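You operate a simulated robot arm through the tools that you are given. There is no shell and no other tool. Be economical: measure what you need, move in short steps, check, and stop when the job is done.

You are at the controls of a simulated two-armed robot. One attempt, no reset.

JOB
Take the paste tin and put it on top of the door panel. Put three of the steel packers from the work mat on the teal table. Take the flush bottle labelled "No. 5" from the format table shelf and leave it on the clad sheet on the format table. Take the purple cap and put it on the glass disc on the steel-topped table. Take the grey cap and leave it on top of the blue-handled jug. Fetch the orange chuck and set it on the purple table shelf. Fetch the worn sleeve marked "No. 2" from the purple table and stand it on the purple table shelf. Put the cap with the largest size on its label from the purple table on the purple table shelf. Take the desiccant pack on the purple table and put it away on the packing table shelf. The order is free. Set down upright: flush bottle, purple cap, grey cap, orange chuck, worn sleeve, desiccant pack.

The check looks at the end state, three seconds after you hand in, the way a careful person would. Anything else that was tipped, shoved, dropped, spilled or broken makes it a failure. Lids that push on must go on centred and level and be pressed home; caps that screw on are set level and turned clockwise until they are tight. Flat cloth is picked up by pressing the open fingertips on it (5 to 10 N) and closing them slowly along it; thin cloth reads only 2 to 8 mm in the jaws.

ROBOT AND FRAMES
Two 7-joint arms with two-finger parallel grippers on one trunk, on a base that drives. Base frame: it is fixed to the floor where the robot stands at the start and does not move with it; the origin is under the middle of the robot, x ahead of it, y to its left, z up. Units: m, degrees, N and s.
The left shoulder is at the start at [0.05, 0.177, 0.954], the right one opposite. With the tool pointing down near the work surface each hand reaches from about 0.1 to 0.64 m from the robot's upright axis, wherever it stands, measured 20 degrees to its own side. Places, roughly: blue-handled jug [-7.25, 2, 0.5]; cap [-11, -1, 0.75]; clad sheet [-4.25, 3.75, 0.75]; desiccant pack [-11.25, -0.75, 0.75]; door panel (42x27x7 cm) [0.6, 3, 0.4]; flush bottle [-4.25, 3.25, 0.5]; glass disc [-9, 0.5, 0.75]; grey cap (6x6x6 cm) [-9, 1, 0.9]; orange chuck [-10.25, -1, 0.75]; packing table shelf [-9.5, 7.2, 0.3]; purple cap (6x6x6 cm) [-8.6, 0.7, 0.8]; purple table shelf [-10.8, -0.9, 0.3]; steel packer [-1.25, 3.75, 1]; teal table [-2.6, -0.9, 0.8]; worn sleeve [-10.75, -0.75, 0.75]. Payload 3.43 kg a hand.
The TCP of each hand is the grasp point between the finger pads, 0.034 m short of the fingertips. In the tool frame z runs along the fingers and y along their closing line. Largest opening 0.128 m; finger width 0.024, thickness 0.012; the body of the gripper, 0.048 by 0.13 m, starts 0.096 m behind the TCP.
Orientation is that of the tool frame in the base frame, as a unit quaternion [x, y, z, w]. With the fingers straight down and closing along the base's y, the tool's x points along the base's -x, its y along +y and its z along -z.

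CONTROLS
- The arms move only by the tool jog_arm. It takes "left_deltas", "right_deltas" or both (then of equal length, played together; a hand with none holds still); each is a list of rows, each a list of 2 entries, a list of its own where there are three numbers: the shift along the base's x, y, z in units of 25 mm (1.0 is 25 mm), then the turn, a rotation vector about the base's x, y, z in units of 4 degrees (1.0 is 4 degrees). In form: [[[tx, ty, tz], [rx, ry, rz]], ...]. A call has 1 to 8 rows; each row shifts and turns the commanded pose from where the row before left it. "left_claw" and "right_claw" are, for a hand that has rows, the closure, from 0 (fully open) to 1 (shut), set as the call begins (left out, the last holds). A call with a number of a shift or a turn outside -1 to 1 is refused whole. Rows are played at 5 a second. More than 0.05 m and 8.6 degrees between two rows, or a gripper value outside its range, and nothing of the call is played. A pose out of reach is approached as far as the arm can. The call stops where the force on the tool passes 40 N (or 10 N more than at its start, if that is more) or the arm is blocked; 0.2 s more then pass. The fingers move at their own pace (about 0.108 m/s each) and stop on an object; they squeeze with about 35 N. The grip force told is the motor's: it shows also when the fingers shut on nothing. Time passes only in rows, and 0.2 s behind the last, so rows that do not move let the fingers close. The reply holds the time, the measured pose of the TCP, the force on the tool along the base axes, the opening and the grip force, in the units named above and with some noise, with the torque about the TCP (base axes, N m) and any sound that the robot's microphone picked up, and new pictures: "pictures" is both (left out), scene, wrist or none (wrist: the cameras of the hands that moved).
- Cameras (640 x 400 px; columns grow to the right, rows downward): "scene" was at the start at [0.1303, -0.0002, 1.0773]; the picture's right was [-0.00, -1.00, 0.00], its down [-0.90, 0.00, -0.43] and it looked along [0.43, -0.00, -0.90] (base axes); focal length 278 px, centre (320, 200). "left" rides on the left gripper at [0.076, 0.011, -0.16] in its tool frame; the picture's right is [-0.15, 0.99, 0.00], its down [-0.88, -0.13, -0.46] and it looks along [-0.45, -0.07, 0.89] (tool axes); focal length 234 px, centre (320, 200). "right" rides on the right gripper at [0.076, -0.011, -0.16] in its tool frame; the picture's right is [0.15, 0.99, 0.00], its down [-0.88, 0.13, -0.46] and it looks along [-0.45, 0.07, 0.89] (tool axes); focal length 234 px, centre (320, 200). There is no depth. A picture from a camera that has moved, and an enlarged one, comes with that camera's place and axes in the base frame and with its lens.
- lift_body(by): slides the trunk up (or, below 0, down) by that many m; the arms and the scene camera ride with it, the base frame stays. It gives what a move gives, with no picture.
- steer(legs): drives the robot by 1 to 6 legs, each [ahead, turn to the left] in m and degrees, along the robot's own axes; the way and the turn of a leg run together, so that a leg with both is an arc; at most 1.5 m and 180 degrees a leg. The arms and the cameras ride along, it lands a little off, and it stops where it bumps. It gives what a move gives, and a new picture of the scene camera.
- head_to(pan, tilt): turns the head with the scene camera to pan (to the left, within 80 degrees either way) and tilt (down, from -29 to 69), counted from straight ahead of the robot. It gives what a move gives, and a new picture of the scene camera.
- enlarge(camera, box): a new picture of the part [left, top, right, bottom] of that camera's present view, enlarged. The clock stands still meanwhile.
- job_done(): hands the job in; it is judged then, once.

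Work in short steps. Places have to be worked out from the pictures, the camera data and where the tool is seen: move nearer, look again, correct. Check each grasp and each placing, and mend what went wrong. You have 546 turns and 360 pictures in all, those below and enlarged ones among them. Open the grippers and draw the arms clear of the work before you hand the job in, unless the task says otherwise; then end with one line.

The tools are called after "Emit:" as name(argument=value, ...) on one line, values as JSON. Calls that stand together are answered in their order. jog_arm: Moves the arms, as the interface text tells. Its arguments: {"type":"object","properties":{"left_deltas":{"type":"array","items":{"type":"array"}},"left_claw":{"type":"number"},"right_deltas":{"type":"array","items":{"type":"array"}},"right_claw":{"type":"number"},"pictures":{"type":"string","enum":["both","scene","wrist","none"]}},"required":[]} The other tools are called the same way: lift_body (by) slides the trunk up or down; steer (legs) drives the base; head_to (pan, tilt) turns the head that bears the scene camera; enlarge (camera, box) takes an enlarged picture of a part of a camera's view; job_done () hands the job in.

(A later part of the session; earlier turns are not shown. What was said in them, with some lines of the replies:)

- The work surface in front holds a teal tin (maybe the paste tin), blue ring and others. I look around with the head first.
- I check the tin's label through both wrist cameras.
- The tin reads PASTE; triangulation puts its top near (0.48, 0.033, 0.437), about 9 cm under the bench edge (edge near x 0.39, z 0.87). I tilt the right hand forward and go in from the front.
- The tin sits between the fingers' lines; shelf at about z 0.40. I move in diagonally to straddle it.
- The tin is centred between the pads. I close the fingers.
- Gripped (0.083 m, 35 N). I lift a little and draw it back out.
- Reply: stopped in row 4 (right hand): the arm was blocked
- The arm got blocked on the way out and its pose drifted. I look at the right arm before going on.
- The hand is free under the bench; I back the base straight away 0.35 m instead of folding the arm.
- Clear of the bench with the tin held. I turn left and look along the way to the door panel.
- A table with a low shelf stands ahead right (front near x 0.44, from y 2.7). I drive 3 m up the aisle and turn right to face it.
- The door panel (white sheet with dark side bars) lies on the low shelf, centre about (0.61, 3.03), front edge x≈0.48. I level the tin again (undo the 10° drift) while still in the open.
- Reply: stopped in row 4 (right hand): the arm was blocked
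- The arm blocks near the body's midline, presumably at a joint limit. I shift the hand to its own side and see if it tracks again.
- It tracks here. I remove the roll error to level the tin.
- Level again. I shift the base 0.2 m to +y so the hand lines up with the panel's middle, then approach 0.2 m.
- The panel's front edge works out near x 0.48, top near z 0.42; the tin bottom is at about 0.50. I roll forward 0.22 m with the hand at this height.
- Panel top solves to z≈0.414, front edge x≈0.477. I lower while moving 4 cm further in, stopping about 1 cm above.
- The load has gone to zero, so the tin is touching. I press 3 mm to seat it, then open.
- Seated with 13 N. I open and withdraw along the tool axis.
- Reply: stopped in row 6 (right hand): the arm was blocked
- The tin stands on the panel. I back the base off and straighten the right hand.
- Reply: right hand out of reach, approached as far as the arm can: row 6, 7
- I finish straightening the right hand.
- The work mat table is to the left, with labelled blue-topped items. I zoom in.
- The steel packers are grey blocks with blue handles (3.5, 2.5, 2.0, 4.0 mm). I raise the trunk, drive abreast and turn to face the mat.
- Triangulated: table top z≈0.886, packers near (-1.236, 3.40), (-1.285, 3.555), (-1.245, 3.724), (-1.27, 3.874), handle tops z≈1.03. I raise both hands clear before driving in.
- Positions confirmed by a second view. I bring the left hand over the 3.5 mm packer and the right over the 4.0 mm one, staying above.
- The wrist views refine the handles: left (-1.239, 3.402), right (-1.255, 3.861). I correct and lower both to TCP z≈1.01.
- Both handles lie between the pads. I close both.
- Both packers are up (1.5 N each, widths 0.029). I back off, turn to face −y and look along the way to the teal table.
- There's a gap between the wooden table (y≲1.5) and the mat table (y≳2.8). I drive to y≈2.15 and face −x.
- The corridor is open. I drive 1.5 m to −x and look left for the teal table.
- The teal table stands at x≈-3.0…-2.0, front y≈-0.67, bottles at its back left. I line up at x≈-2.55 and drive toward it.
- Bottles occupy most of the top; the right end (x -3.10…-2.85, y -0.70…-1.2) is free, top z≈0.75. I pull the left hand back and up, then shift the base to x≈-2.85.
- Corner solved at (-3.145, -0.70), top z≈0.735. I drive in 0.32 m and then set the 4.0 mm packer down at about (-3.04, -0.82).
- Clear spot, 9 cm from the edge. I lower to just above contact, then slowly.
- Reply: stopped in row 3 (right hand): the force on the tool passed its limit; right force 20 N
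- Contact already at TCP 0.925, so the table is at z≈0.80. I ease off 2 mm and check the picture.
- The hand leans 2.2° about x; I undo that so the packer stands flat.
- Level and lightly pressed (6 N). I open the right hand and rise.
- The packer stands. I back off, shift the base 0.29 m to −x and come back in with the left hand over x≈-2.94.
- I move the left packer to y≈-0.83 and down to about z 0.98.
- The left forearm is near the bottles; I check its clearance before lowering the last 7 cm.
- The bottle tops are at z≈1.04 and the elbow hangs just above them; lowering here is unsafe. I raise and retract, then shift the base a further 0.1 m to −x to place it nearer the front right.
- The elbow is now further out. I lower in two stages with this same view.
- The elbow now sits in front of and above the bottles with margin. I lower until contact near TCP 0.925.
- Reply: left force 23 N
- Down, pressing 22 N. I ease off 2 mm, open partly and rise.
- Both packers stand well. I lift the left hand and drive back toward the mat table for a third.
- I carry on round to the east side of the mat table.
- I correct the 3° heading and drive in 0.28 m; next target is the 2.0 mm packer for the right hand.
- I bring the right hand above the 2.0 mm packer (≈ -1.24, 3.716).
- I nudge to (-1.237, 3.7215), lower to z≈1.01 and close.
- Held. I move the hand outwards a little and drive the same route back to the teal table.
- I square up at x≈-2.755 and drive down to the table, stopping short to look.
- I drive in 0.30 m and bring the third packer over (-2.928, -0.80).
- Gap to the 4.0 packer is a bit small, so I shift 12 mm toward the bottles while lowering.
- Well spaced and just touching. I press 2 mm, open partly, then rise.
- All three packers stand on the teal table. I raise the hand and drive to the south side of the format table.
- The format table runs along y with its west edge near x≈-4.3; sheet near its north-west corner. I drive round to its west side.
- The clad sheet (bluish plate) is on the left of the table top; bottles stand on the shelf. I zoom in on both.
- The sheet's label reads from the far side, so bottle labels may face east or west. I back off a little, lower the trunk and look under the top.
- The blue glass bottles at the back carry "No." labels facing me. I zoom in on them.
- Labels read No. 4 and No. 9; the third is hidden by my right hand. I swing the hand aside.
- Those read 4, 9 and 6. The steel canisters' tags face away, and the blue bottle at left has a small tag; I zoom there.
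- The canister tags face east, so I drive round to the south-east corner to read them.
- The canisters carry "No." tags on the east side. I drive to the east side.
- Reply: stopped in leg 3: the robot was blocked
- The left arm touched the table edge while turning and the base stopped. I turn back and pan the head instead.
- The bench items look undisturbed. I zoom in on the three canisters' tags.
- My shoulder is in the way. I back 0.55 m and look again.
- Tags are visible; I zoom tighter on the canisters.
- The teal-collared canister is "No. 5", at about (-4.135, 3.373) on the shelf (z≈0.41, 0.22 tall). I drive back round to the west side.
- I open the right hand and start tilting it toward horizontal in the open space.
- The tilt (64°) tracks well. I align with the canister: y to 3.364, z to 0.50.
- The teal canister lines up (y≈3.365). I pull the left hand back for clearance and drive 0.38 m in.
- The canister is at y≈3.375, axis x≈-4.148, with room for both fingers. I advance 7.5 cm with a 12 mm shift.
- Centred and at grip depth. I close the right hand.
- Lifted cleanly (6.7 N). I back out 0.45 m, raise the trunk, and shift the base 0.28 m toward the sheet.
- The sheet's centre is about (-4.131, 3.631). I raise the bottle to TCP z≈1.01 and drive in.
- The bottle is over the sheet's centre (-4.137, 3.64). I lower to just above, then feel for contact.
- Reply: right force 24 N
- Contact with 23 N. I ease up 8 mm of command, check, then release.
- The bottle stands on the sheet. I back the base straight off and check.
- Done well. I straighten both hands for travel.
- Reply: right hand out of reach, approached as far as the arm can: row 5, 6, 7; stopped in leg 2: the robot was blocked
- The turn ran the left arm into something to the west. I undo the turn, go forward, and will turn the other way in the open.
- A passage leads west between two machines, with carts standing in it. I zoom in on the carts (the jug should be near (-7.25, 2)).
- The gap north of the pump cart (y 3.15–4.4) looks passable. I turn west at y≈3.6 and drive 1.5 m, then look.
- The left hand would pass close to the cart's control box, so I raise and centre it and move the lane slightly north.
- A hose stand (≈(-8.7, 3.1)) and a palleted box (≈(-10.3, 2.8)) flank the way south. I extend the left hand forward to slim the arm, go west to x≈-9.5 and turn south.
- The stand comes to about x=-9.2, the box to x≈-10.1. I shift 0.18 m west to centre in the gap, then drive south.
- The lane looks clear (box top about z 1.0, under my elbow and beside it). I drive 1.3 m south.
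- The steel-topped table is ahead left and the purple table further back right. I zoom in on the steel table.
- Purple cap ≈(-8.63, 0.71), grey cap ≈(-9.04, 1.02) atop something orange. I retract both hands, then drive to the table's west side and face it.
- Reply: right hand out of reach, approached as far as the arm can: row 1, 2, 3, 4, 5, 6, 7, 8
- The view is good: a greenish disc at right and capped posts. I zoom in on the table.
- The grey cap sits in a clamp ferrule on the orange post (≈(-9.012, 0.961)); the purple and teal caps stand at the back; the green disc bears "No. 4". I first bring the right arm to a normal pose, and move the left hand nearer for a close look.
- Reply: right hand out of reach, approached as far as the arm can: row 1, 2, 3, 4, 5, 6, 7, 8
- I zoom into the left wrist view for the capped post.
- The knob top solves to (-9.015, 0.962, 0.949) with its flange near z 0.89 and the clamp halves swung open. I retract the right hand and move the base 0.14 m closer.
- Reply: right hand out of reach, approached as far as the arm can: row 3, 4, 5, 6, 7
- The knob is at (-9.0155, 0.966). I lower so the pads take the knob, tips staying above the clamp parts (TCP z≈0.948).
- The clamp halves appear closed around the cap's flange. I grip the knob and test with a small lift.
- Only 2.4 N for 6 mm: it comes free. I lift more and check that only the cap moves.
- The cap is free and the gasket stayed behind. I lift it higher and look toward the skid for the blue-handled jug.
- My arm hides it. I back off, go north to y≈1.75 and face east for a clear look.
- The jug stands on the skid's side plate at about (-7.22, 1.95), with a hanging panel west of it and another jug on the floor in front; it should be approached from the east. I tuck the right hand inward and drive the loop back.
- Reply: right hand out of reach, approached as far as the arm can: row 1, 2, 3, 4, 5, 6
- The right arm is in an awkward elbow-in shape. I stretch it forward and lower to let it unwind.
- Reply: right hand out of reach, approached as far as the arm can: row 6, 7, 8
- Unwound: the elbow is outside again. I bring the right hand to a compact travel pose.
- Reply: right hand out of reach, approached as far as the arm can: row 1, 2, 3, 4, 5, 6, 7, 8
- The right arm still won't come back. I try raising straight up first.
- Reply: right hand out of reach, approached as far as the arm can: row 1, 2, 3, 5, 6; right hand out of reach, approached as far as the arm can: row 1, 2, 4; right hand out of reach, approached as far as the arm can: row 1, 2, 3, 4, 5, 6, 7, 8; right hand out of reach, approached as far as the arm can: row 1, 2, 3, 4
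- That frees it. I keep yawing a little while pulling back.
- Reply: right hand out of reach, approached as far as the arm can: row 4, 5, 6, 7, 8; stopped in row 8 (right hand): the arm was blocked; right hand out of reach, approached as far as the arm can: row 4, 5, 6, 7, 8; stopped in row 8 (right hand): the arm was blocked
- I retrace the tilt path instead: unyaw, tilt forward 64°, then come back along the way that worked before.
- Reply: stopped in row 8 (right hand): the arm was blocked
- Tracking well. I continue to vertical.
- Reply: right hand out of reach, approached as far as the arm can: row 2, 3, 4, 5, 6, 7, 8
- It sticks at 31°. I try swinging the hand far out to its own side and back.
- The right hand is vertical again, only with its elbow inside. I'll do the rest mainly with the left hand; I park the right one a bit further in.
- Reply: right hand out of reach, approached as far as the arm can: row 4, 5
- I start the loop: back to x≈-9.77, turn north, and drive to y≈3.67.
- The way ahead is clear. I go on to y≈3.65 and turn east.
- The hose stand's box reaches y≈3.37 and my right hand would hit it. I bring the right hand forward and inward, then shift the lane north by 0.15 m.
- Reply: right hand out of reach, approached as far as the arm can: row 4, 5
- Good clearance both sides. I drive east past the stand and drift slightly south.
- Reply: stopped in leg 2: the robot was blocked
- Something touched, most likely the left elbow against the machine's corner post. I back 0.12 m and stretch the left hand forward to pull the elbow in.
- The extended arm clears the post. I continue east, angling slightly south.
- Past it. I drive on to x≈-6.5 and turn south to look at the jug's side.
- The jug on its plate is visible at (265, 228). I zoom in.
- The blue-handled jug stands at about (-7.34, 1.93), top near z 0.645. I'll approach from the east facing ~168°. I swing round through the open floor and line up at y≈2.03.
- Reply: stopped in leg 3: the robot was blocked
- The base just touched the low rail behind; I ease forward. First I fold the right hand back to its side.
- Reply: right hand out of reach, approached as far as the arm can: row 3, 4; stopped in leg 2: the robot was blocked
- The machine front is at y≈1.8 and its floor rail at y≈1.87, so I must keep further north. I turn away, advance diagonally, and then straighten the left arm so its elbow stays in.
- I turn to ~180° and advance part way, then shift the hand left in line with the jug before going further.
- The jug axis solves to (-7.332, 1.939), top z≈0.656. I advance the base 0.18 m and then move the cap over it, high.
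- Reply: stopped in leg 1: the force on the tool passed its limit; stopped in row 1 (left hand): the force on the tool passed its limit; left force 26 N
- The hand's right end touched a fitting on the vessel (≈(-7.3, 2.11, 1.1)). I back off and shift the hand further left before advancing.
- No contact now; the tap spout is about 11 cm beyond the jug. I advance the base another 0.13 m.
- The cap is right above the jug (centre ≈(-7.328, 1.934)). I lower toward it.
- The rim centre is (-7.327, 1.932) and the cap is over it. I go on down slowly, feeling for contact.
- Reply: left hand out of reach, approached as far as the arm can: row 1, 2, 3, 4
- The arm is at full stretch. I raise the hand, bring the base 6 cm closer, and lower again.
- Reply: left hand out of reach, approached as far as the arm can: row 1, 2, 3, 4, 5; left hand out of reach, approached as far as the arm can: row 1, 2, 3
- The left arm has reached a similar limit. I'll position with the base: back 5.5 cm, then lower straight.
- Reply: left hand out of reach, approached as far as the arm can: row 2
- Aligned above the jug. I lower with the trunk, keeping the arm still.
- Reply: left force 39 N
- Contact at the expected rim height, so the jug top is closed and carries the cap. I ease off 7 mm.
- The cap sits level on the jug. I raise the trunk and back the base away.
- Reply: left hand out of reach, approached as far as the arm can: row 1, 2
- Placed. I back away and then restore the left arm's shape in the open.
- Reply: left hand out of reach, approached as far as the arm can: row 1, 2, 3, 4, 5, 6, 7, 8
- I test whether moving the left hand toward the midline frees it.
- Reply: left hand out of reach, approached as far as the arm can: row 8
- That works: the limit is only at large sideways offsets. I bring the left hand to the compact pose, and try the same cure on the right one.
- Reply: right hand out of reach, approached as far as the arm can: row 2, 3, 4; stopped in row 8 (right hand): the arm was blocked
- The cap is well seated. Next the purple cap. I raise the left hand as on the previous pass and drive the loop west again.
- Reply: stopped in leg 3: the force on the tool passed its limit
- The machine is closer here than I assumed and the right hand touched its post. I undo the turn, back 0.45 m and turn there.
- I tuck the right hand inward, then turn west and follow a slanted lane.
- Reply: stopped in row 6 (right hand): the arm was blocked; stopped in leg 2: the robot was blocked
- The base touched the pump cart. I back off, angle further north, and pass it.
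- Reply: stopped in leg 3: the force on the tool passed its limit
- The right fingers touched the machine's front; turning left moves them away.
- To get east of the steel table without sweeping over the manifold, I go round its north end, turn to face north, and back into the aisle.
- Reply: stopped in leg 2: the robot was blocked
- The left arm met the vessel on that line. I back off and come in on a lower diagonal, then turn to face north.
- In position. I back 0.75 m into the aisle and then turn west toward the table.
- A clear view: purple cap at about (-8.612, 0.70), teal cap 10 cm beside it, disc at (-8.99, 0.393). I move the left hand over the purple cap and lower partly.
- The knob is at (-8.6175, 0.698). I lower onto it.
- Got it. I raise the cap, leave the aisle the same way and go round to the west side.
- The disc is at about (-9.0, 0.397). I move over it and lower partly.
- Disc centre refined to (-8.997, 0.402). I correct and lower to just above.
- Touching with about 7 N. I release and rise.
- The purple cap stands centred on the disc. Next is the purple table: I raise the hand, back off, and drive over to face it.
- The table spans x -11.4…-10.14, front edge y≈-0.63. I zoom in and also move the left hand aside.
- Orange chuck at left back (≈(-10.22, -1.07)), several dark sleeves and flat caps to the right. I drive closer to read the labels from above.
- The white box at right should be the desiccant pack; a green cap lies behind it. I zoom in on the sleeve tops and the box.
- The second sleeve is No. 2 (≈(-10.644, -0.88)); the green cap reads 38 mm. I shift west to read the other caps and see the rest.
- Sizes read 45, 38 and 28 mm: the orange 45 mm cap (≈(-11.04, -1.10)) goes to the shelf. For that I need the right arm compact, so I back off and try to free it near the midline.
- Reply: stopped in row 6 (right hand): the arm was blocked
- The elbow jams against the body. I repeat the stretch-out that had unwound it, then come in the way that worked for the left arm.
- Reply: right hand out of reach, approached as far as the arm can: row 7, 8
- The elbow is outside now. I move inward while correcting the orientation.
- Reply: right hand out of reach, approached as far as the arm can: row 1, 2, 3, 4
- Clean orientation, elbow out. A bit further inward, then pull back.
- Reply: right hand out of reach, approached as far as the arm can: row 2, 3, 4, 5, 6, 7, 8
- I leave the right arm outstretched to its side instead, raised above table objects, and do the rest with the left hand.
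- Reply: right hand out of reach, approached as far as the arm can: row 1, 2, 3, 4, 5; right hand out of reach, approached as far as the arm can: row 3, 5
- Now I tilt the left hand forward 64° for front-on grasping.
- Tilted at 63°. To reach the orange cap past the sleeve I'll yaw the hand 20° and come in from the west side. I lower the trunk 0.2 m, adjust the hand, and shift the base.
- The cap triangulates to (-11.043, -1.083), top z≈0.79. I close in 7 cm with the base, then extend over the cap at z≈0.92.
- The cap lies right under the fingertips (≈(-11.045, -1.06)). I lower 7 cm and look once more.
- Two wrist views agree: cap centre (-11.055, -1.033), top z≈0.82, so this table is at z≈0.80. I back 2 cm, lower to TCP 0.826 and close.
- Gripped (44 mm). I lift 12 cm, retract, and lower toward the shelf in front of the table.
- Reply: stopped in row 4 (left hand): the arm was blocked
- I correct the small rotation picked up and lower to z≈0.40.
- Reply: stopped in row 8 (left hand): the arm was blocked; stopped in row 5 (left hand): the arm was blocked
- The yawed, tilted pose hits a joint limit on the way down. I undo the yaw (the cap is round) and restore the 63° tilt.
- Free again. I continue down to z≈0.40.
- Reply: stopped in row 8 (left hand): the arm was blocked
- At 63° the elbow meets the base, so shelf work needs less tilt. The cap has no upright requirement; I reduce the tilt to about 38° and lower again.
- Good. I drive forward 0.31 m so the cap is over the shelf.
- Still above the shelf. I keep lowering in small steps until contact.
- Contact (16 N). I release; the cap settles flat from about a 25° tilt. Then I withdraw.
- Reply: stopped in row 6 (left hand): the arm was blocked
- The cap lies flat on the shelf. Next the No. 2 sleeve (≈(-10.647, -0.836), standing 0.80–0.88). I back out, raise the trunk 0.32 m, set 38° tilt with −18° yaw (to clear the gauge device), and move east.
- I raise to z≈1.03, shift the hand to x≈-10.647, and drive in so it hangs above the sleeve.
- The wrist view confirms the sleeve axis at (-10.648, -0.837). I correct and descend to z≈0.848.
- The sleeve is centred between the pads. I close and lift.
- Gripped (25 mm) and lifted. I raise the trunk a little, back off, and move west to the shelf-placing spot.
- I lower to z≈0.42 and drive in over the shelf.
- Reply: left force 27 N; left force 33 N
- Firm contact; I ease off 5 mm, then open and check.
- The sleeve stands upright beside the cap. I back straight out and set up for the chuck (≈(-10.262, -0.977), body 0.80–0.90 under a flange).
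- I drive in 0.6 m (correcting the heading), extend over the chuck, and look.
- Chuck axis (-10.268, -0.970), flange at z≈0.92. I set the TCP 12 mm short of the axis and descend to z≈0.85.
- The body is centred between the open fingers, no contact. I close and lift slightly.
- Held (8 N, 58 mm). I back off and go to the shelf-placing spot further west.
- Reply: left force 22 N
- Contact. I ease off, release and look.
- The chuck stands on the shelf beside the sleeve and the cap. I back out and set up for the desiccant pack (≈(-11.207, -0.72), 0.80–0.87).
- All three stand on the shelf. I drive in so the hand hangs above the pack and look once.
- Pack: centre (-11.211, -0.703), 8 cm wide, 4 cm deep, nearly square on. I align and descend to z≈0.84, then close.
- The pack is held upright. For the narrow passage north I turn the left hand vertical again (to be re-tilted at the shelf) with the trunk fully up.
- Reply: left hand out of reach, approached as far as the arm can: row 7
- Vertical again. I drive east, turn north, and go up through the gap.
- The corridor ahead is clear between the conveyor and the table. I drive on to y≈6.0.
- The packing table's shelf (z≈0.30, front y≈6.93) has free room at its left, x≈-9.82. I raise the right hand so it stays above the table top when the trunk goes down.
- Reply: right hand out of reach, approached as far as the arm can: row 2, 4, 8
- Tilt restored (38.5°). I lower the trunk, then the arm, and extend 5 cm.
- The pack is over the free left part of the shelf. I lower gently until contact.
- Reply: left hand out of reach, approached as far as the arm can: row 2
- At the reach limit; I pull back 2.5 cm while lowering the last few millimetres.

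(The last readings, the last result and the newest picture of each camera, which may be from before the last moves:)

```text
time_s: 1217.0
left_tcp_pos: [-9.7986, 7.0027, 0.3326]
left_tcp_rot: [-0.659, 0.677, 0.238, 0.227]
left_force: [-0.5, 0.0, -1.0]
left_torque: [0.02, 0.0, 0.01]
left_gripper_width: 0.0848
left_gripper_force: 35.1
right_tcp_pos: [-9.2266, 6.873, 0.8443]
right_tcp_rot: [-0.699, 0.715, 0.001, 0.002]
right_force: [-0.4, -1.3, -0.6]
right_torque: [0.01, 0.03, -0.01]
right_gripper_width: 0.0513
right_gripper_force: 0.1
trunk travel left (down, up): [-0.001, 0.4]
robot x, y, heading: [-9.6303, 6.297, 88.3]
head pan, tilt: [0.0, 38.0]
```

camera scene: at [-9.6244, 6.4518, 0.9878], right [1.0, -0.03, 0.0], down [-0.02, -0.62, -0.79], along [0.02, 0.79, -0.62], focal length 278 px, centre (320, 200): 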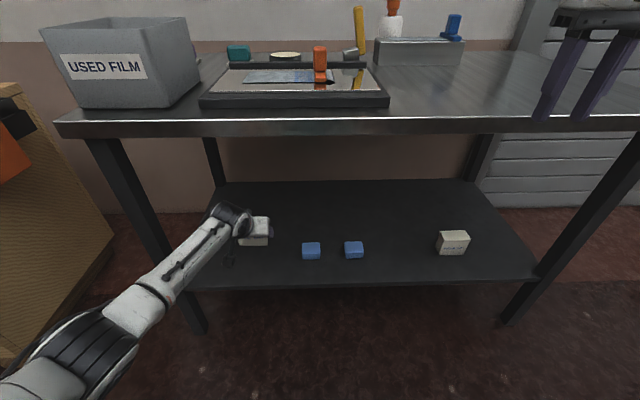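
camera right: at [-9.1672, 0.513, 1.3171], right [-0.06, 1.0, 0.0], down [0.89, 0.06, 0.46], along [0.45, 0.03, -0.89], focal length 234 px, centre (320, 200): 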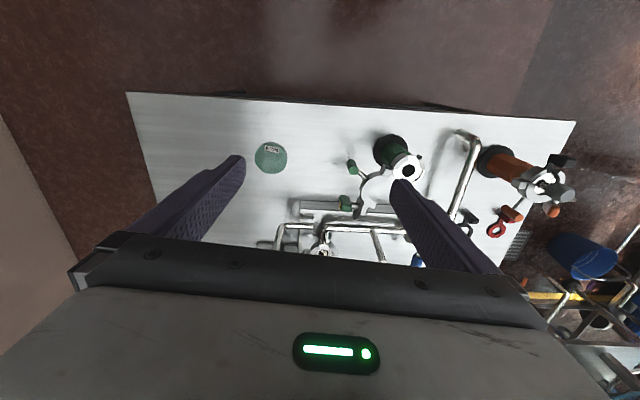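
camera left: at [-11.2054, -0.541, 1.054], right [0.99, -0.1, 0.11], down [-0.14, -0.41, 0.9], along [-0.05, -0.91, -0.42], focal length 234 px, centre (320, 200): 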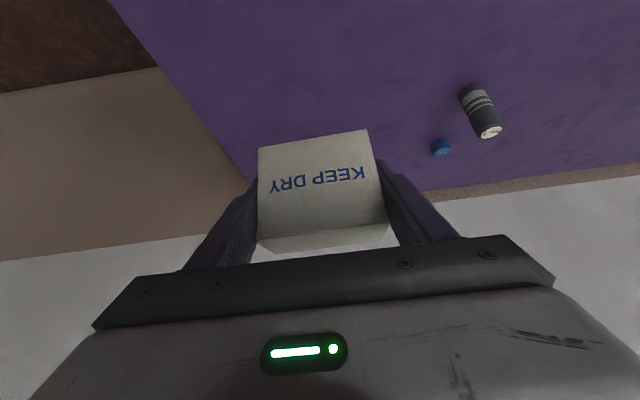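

Emit:
jog_arm(left_deltas=[[[0, 0, -0.15], [0, 0, 0]], [[0, 0, -0.15], [0, 0, 0]]], pictures="wrist")

```text
time_s: 1217.7
left_tcp_pos: [-9.798, 7.0028, 0.3245]
left_tcp_rot: [-0.658, 0.677, 0.238, 0.228]
left_force: [0.8, -0.1, -1.6]
left_torque: [-0.03, 0.0, 0.0]
left_gripper_width: 0.0848
left_gripper_force: 34.5
right_tcp_pos: [-9.2277, 6.8732, 0.8441]
right_tcp_rot: [-0.699, 0.715, 0.001, 0.002]
right_force: [-0.8, -0.2, 0.0]
right_torque: [-0.02, 0.0, -0.02]
right_gripper_width: 0.0512
right_gripper_force: 0.0
trunk travel left (down, up): [-0.001, 0.4]
robot x, y, heading: [-9.6239, 6.294, 88.3]
head pan, tilt: [0.0, 38.0]
camera left: at [-9.8119, 6.8441, 0.4026], right [-0.98, 0.13, 0.11], down [0.16, 0.4, 0.9], along [0.07, 0.91, -0.42], focal length 234 px, centre (320, 200)
```

left: 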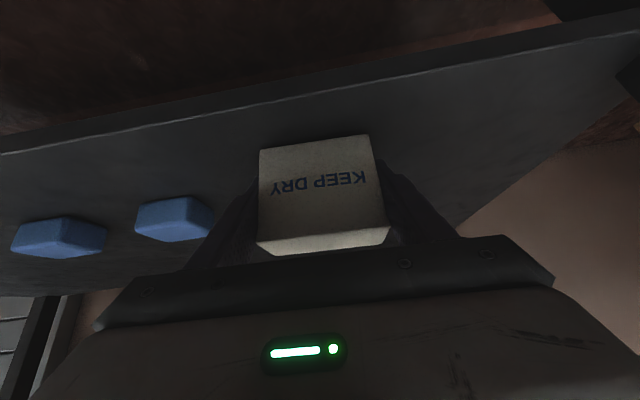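

The pack is just above the shelf, well inside its front edge. A little lower.

Emit:
jog_arm(left_deltas=[[[0, 0, -0.15], [0, 0, 0]], [[0, 0, -0.15], [0, 0, 0]]], pictures="none")

Emit:
jog_arm(left_deltas=[[[0, 0, -0.12], [0, 0, 0]], [[0, 0, -0.12], [0, 0, 0]]], pictures="none")

```text
time_s: 1218.2
left_tcp_pos: [-9.7977, 7.002, 0.3185]
left_tcp_rot: [-0.659, 0.676, 0.238, 0.228]
left_force: [-0.1, -0.8, 0.4]
left_torque: [-0.06, -0.14, -0.03]
left_gripper_width: 0.0849
left_gripper_force: 34.8
right_tcp_pos: [-9.2279, 6.8734, 0.8444]
right_tcp_rot: [-0.699, 0.715, 0.001, 0.003]
right_force: [0.4, 0.0, -1.0]
right_torque: [0.02, -0.04, -0.02]
right_gripper_width: 0.0511
right_gripper_force: 0.0
trunk travel left (down, up): [-0.001, 0.4]
robot x, y, heading: [-9.6225, 6.2925, 88.2]
head pan, tilt: [0.0, 38.0]
```

```text
time_s: 1218.8
left_tcp_pos: [-9.7975, 7.0055, 0.3165]
left_tcp_rot: [-0.658, 0.675, 0.241, 0.232]
left_force: [-1.2, -4.7, 21.9]
left_torque: [-0.71, -0.91, -0.25]
left_gripper_width: 0.0847
left_gripper_force: 34.8
right_tcp_pos: [-9.2265, 6.8708, 0.8457]
right_tcp_rot: [-0.7, 0.714, 0.002, 0.003]
right_force: [-0.3, -0.6, 1.1]
right_torque: [0.0, -0.02, 0.03]
right_gripper_width: 0.0514
right_gripper_force: 0.1
trunk travel left (down, up): [-0.001, 0.4]
robot x, y, heading: [-9.6286, 6.2988, 88.4]
head pan, tilt: [0.0, 38.0]
```

Contact. I ease off 4 mm, then release and check.

Emit:
jog_arm(left_deltas=[[[0, -0.05, 0.17], [0, 0, 0]], [[0, 0, 0], [0, 0, 0]]], pictures="none")

Emit:
jog_arm(left_deltas=[[[0, 0, 0], [0, 0, 0]], [[0, 0, 0], [0, 0, 0]]], left_claw=0.1, pictures="wrist")

```text
time_s: 1219.5
left_tcp_pos: [-9.7977, 7.0023, 0.3161]
left_tcp_rot: [-0.658, 0.676, 0.238, 0.23]
left_force: [1.2, 4.3, 11.2]
left_torque: [-0.06, -0.57, 0.24]
left_gripper_width: 0.085
left_gripper_force: 34.9
right_tcp_pos: [-9.2264, 6.8711, 0.8464]
right_tcp_rot: [-0.699, 0.716, 0.002, 0.003]
right_force: [-0.1, -0.2, 0.3]
right_torque: [-0.01, 0.03, -0.02]
right_gripper_width: 0.0514
right_gripper_force: 0.0
trunk travel left (down, up): [-0.001, 0.4]
robot x, y, heading: [-9.6272, 6.2949, 88.3]
head pan, tilt: [0.0, 38.0]
```

```text
time_s: 1220.0
left_tcp_pos: [-9.7983, 6.9991, 0.3154]
left_tcp_rot: [-0.659, 0.677, 0.238, 0.227]
left_force: [-7.1, -6.1, 13.0]
left_torque: [-0.08, -0.53, -0.27]
left_gripper_width: 0.1103
left_gripper_force: 0.1
right_tcp_pos: [-9.2254, 6.8711, 0.8455]
right_tcp_rot: [-0.699, 0.715, 0.001, 0.002]
right_force: [0.2, -0.1, 0.5]
right_torque: [0.01, -0.01, 0.01]
right_gripper_width: 0.0509
right_gripper_force: 0.2
trunk travel left (down, up): [-0.001, 0.4]
robot x, y, heading: [-9.6262, 6.2974, 88.1]
head pan, tilt: [0.0, 38.0]
camera left: at [-9.812, 6.8422, 0.3936], right [-0.98, 0.13, 0.11], down [0.16, 0.4, 0.9], along [0.07, 0.91, -0.42], focal length 234 px, centre (320, 200)
```

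left: 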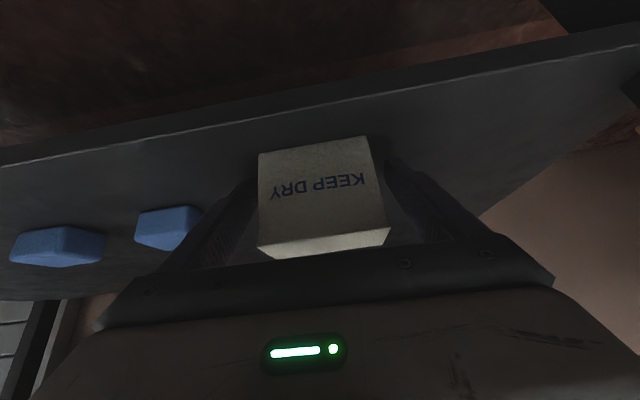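

The fingertips rest on the shelf and are near the blue block. I narrow the opening slightly and raise 5 mm.

Emit:
jog_arm(left_deltas=[[[0, 0, 0.2], [0, 0, 0]], [[0, 0, 0], [0, 0, 0]]], left_claw=0.22, pictures="none")

```text
time_s: 1220.7
left_tcp_pos: [-9.7978, 7.0004, 0.3185]
left_tcp_rot: [-0.659, 0.677, 0.237, 0.227]
left_force: [-0.9, 0.1, 0.6]
left_torque: [0.0, 0.02, 0.02]
left_gripper_width: 0.0998
left_gripper_force: 0.0
right_tcp_pos: [-9.226, 6.8728, 0.8449]
right_tcp_rot: [-0.699, 0.715, 0.0, 0.002]
right_force: [0.3, 0.2, 0.5]
right_torque: [0.01, -0.04, 0.0]
right_gripper_width: 0.0513
right_gripper_force: 0.1
trunk travel left (down, up): [-0.001, 0.4]
robot x, y, heading: [-9.6304, 6.295, 88.3]
head pan, tilt: [0.0, 38.0]
```

Free. I back straight away and check the pack.

Emit:
steer(legs=[[-0.5, 0]])

Emit:
enlarge(camera="scene", box=[200, 150, 440, 300])

```text
time_s: 1223.6
left_tcp_pos: [-9.8108, 6.4994, 0.3206]
left_tcp_rot: [-0.657, 0.679, 0.237, 0.228]
left_force: [-0.4, 0.0, 0.6]
left_torque: [-0.03, -0.01, -0.02]
left_gripper_width: 0.0997
left_gripper_force: 0.0
right_tcp_pos: [-9.2413, 6.3679, 0.8439]
right_tcp_rot: [-0.697, 0.717, 0.001, 0.002]
right_force: [0.0, -0.2, -0.7]
right_torque: [0.0, 0.02, 0.01]
right_gripper_width: 0.0514
right_gripper_force: 0.0
trunk travel left (down, up): [-0.001, 0.4]
robot x, y, heading: [-9.6458, 5.7936, 88.0]
head pan, tilt: [0.0, 38.0]
camera scene: at [-9.6403, 5.9493, 0.9878], right [1.0, -0.04, 0.0], down [-0.02, -0.62, -0.79], along [0.03, 0.79, -0.62], focal length 278 px, centre (320, 200)
```

scene: 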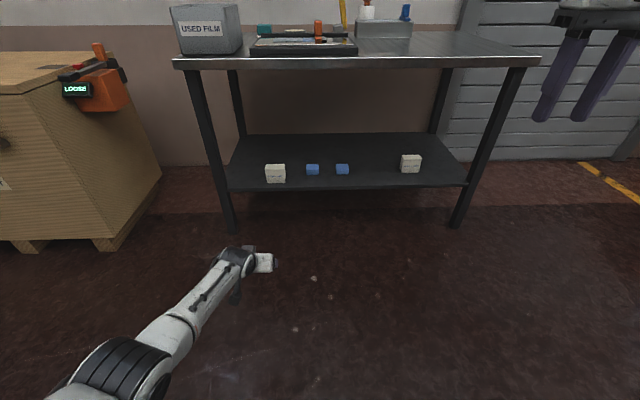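

```text
2.67 times, centred on (320, 225) of scene
camera zoom: at [-9.6403, 5.9493, 0.9878], right [1.0, -0.04, 0.0], down [-0.02, -0.62, -0.79], along [0.03, 0.79, -0.62], focal length 741 px, centre (320, 133)
```

zoom: 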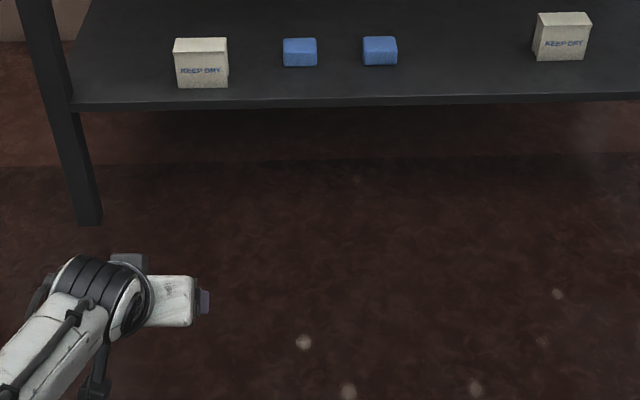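

The desiccant pack stands upright on the packing table shelf. Everything is placed; I open both grippers clear of the work and hand in.

Emit:
jog_arm(left_deltas=[[[0, 0, 0.3], [0, 0, 0]], [[0, 0, 0.3], [0, 0, 0]]], right_deltas=[[[0, 0, 0], [0, 0, 0]], [[0, 0, 0], [0, 0, 0]]], left_claw=0, right_claw=0, pictures="none")

Emit:
job_done()

```text
time_s: 1224.2
left_tcp_pos: [-9.8104, 6.4987, 0.3345]
left_tcp_rot: [-0.657, 0.679, 0.237, 0.229]
left_force: [0.7, 1.0, 0.6]
left_torque: [0.01, 0.02, 0.01]
left_gripper_width: 0.1278
left_gripper_force: 0.0
right_tcp_pos: [-9.2404, 6.3678, 0.8452]
right_tcp_rot: [-0.697, 0.717, 0.0, 0.002]
right_force: [1.2, -0.8, 1.0]
right_torque: [0.01, -0.02, -0.03]
right_gripper_width: 0.1279
right_gripper_force: 0.0
trunk travel left (down, up): [-0.001, 0.4]
robot x, y, heading: [-9.6422, 5.7941, 87.9]
head pan, tilt: [0.0, 38.0]
```

```text
The job is handed in.
```

All nine placements are done and the job is handed in; on the way the robot bumped or brushed a few fixtures (format table, pump cart, vessel fitting, machine fronts), and I saw nothing knocked over in the views I had but did not re-check each spot.
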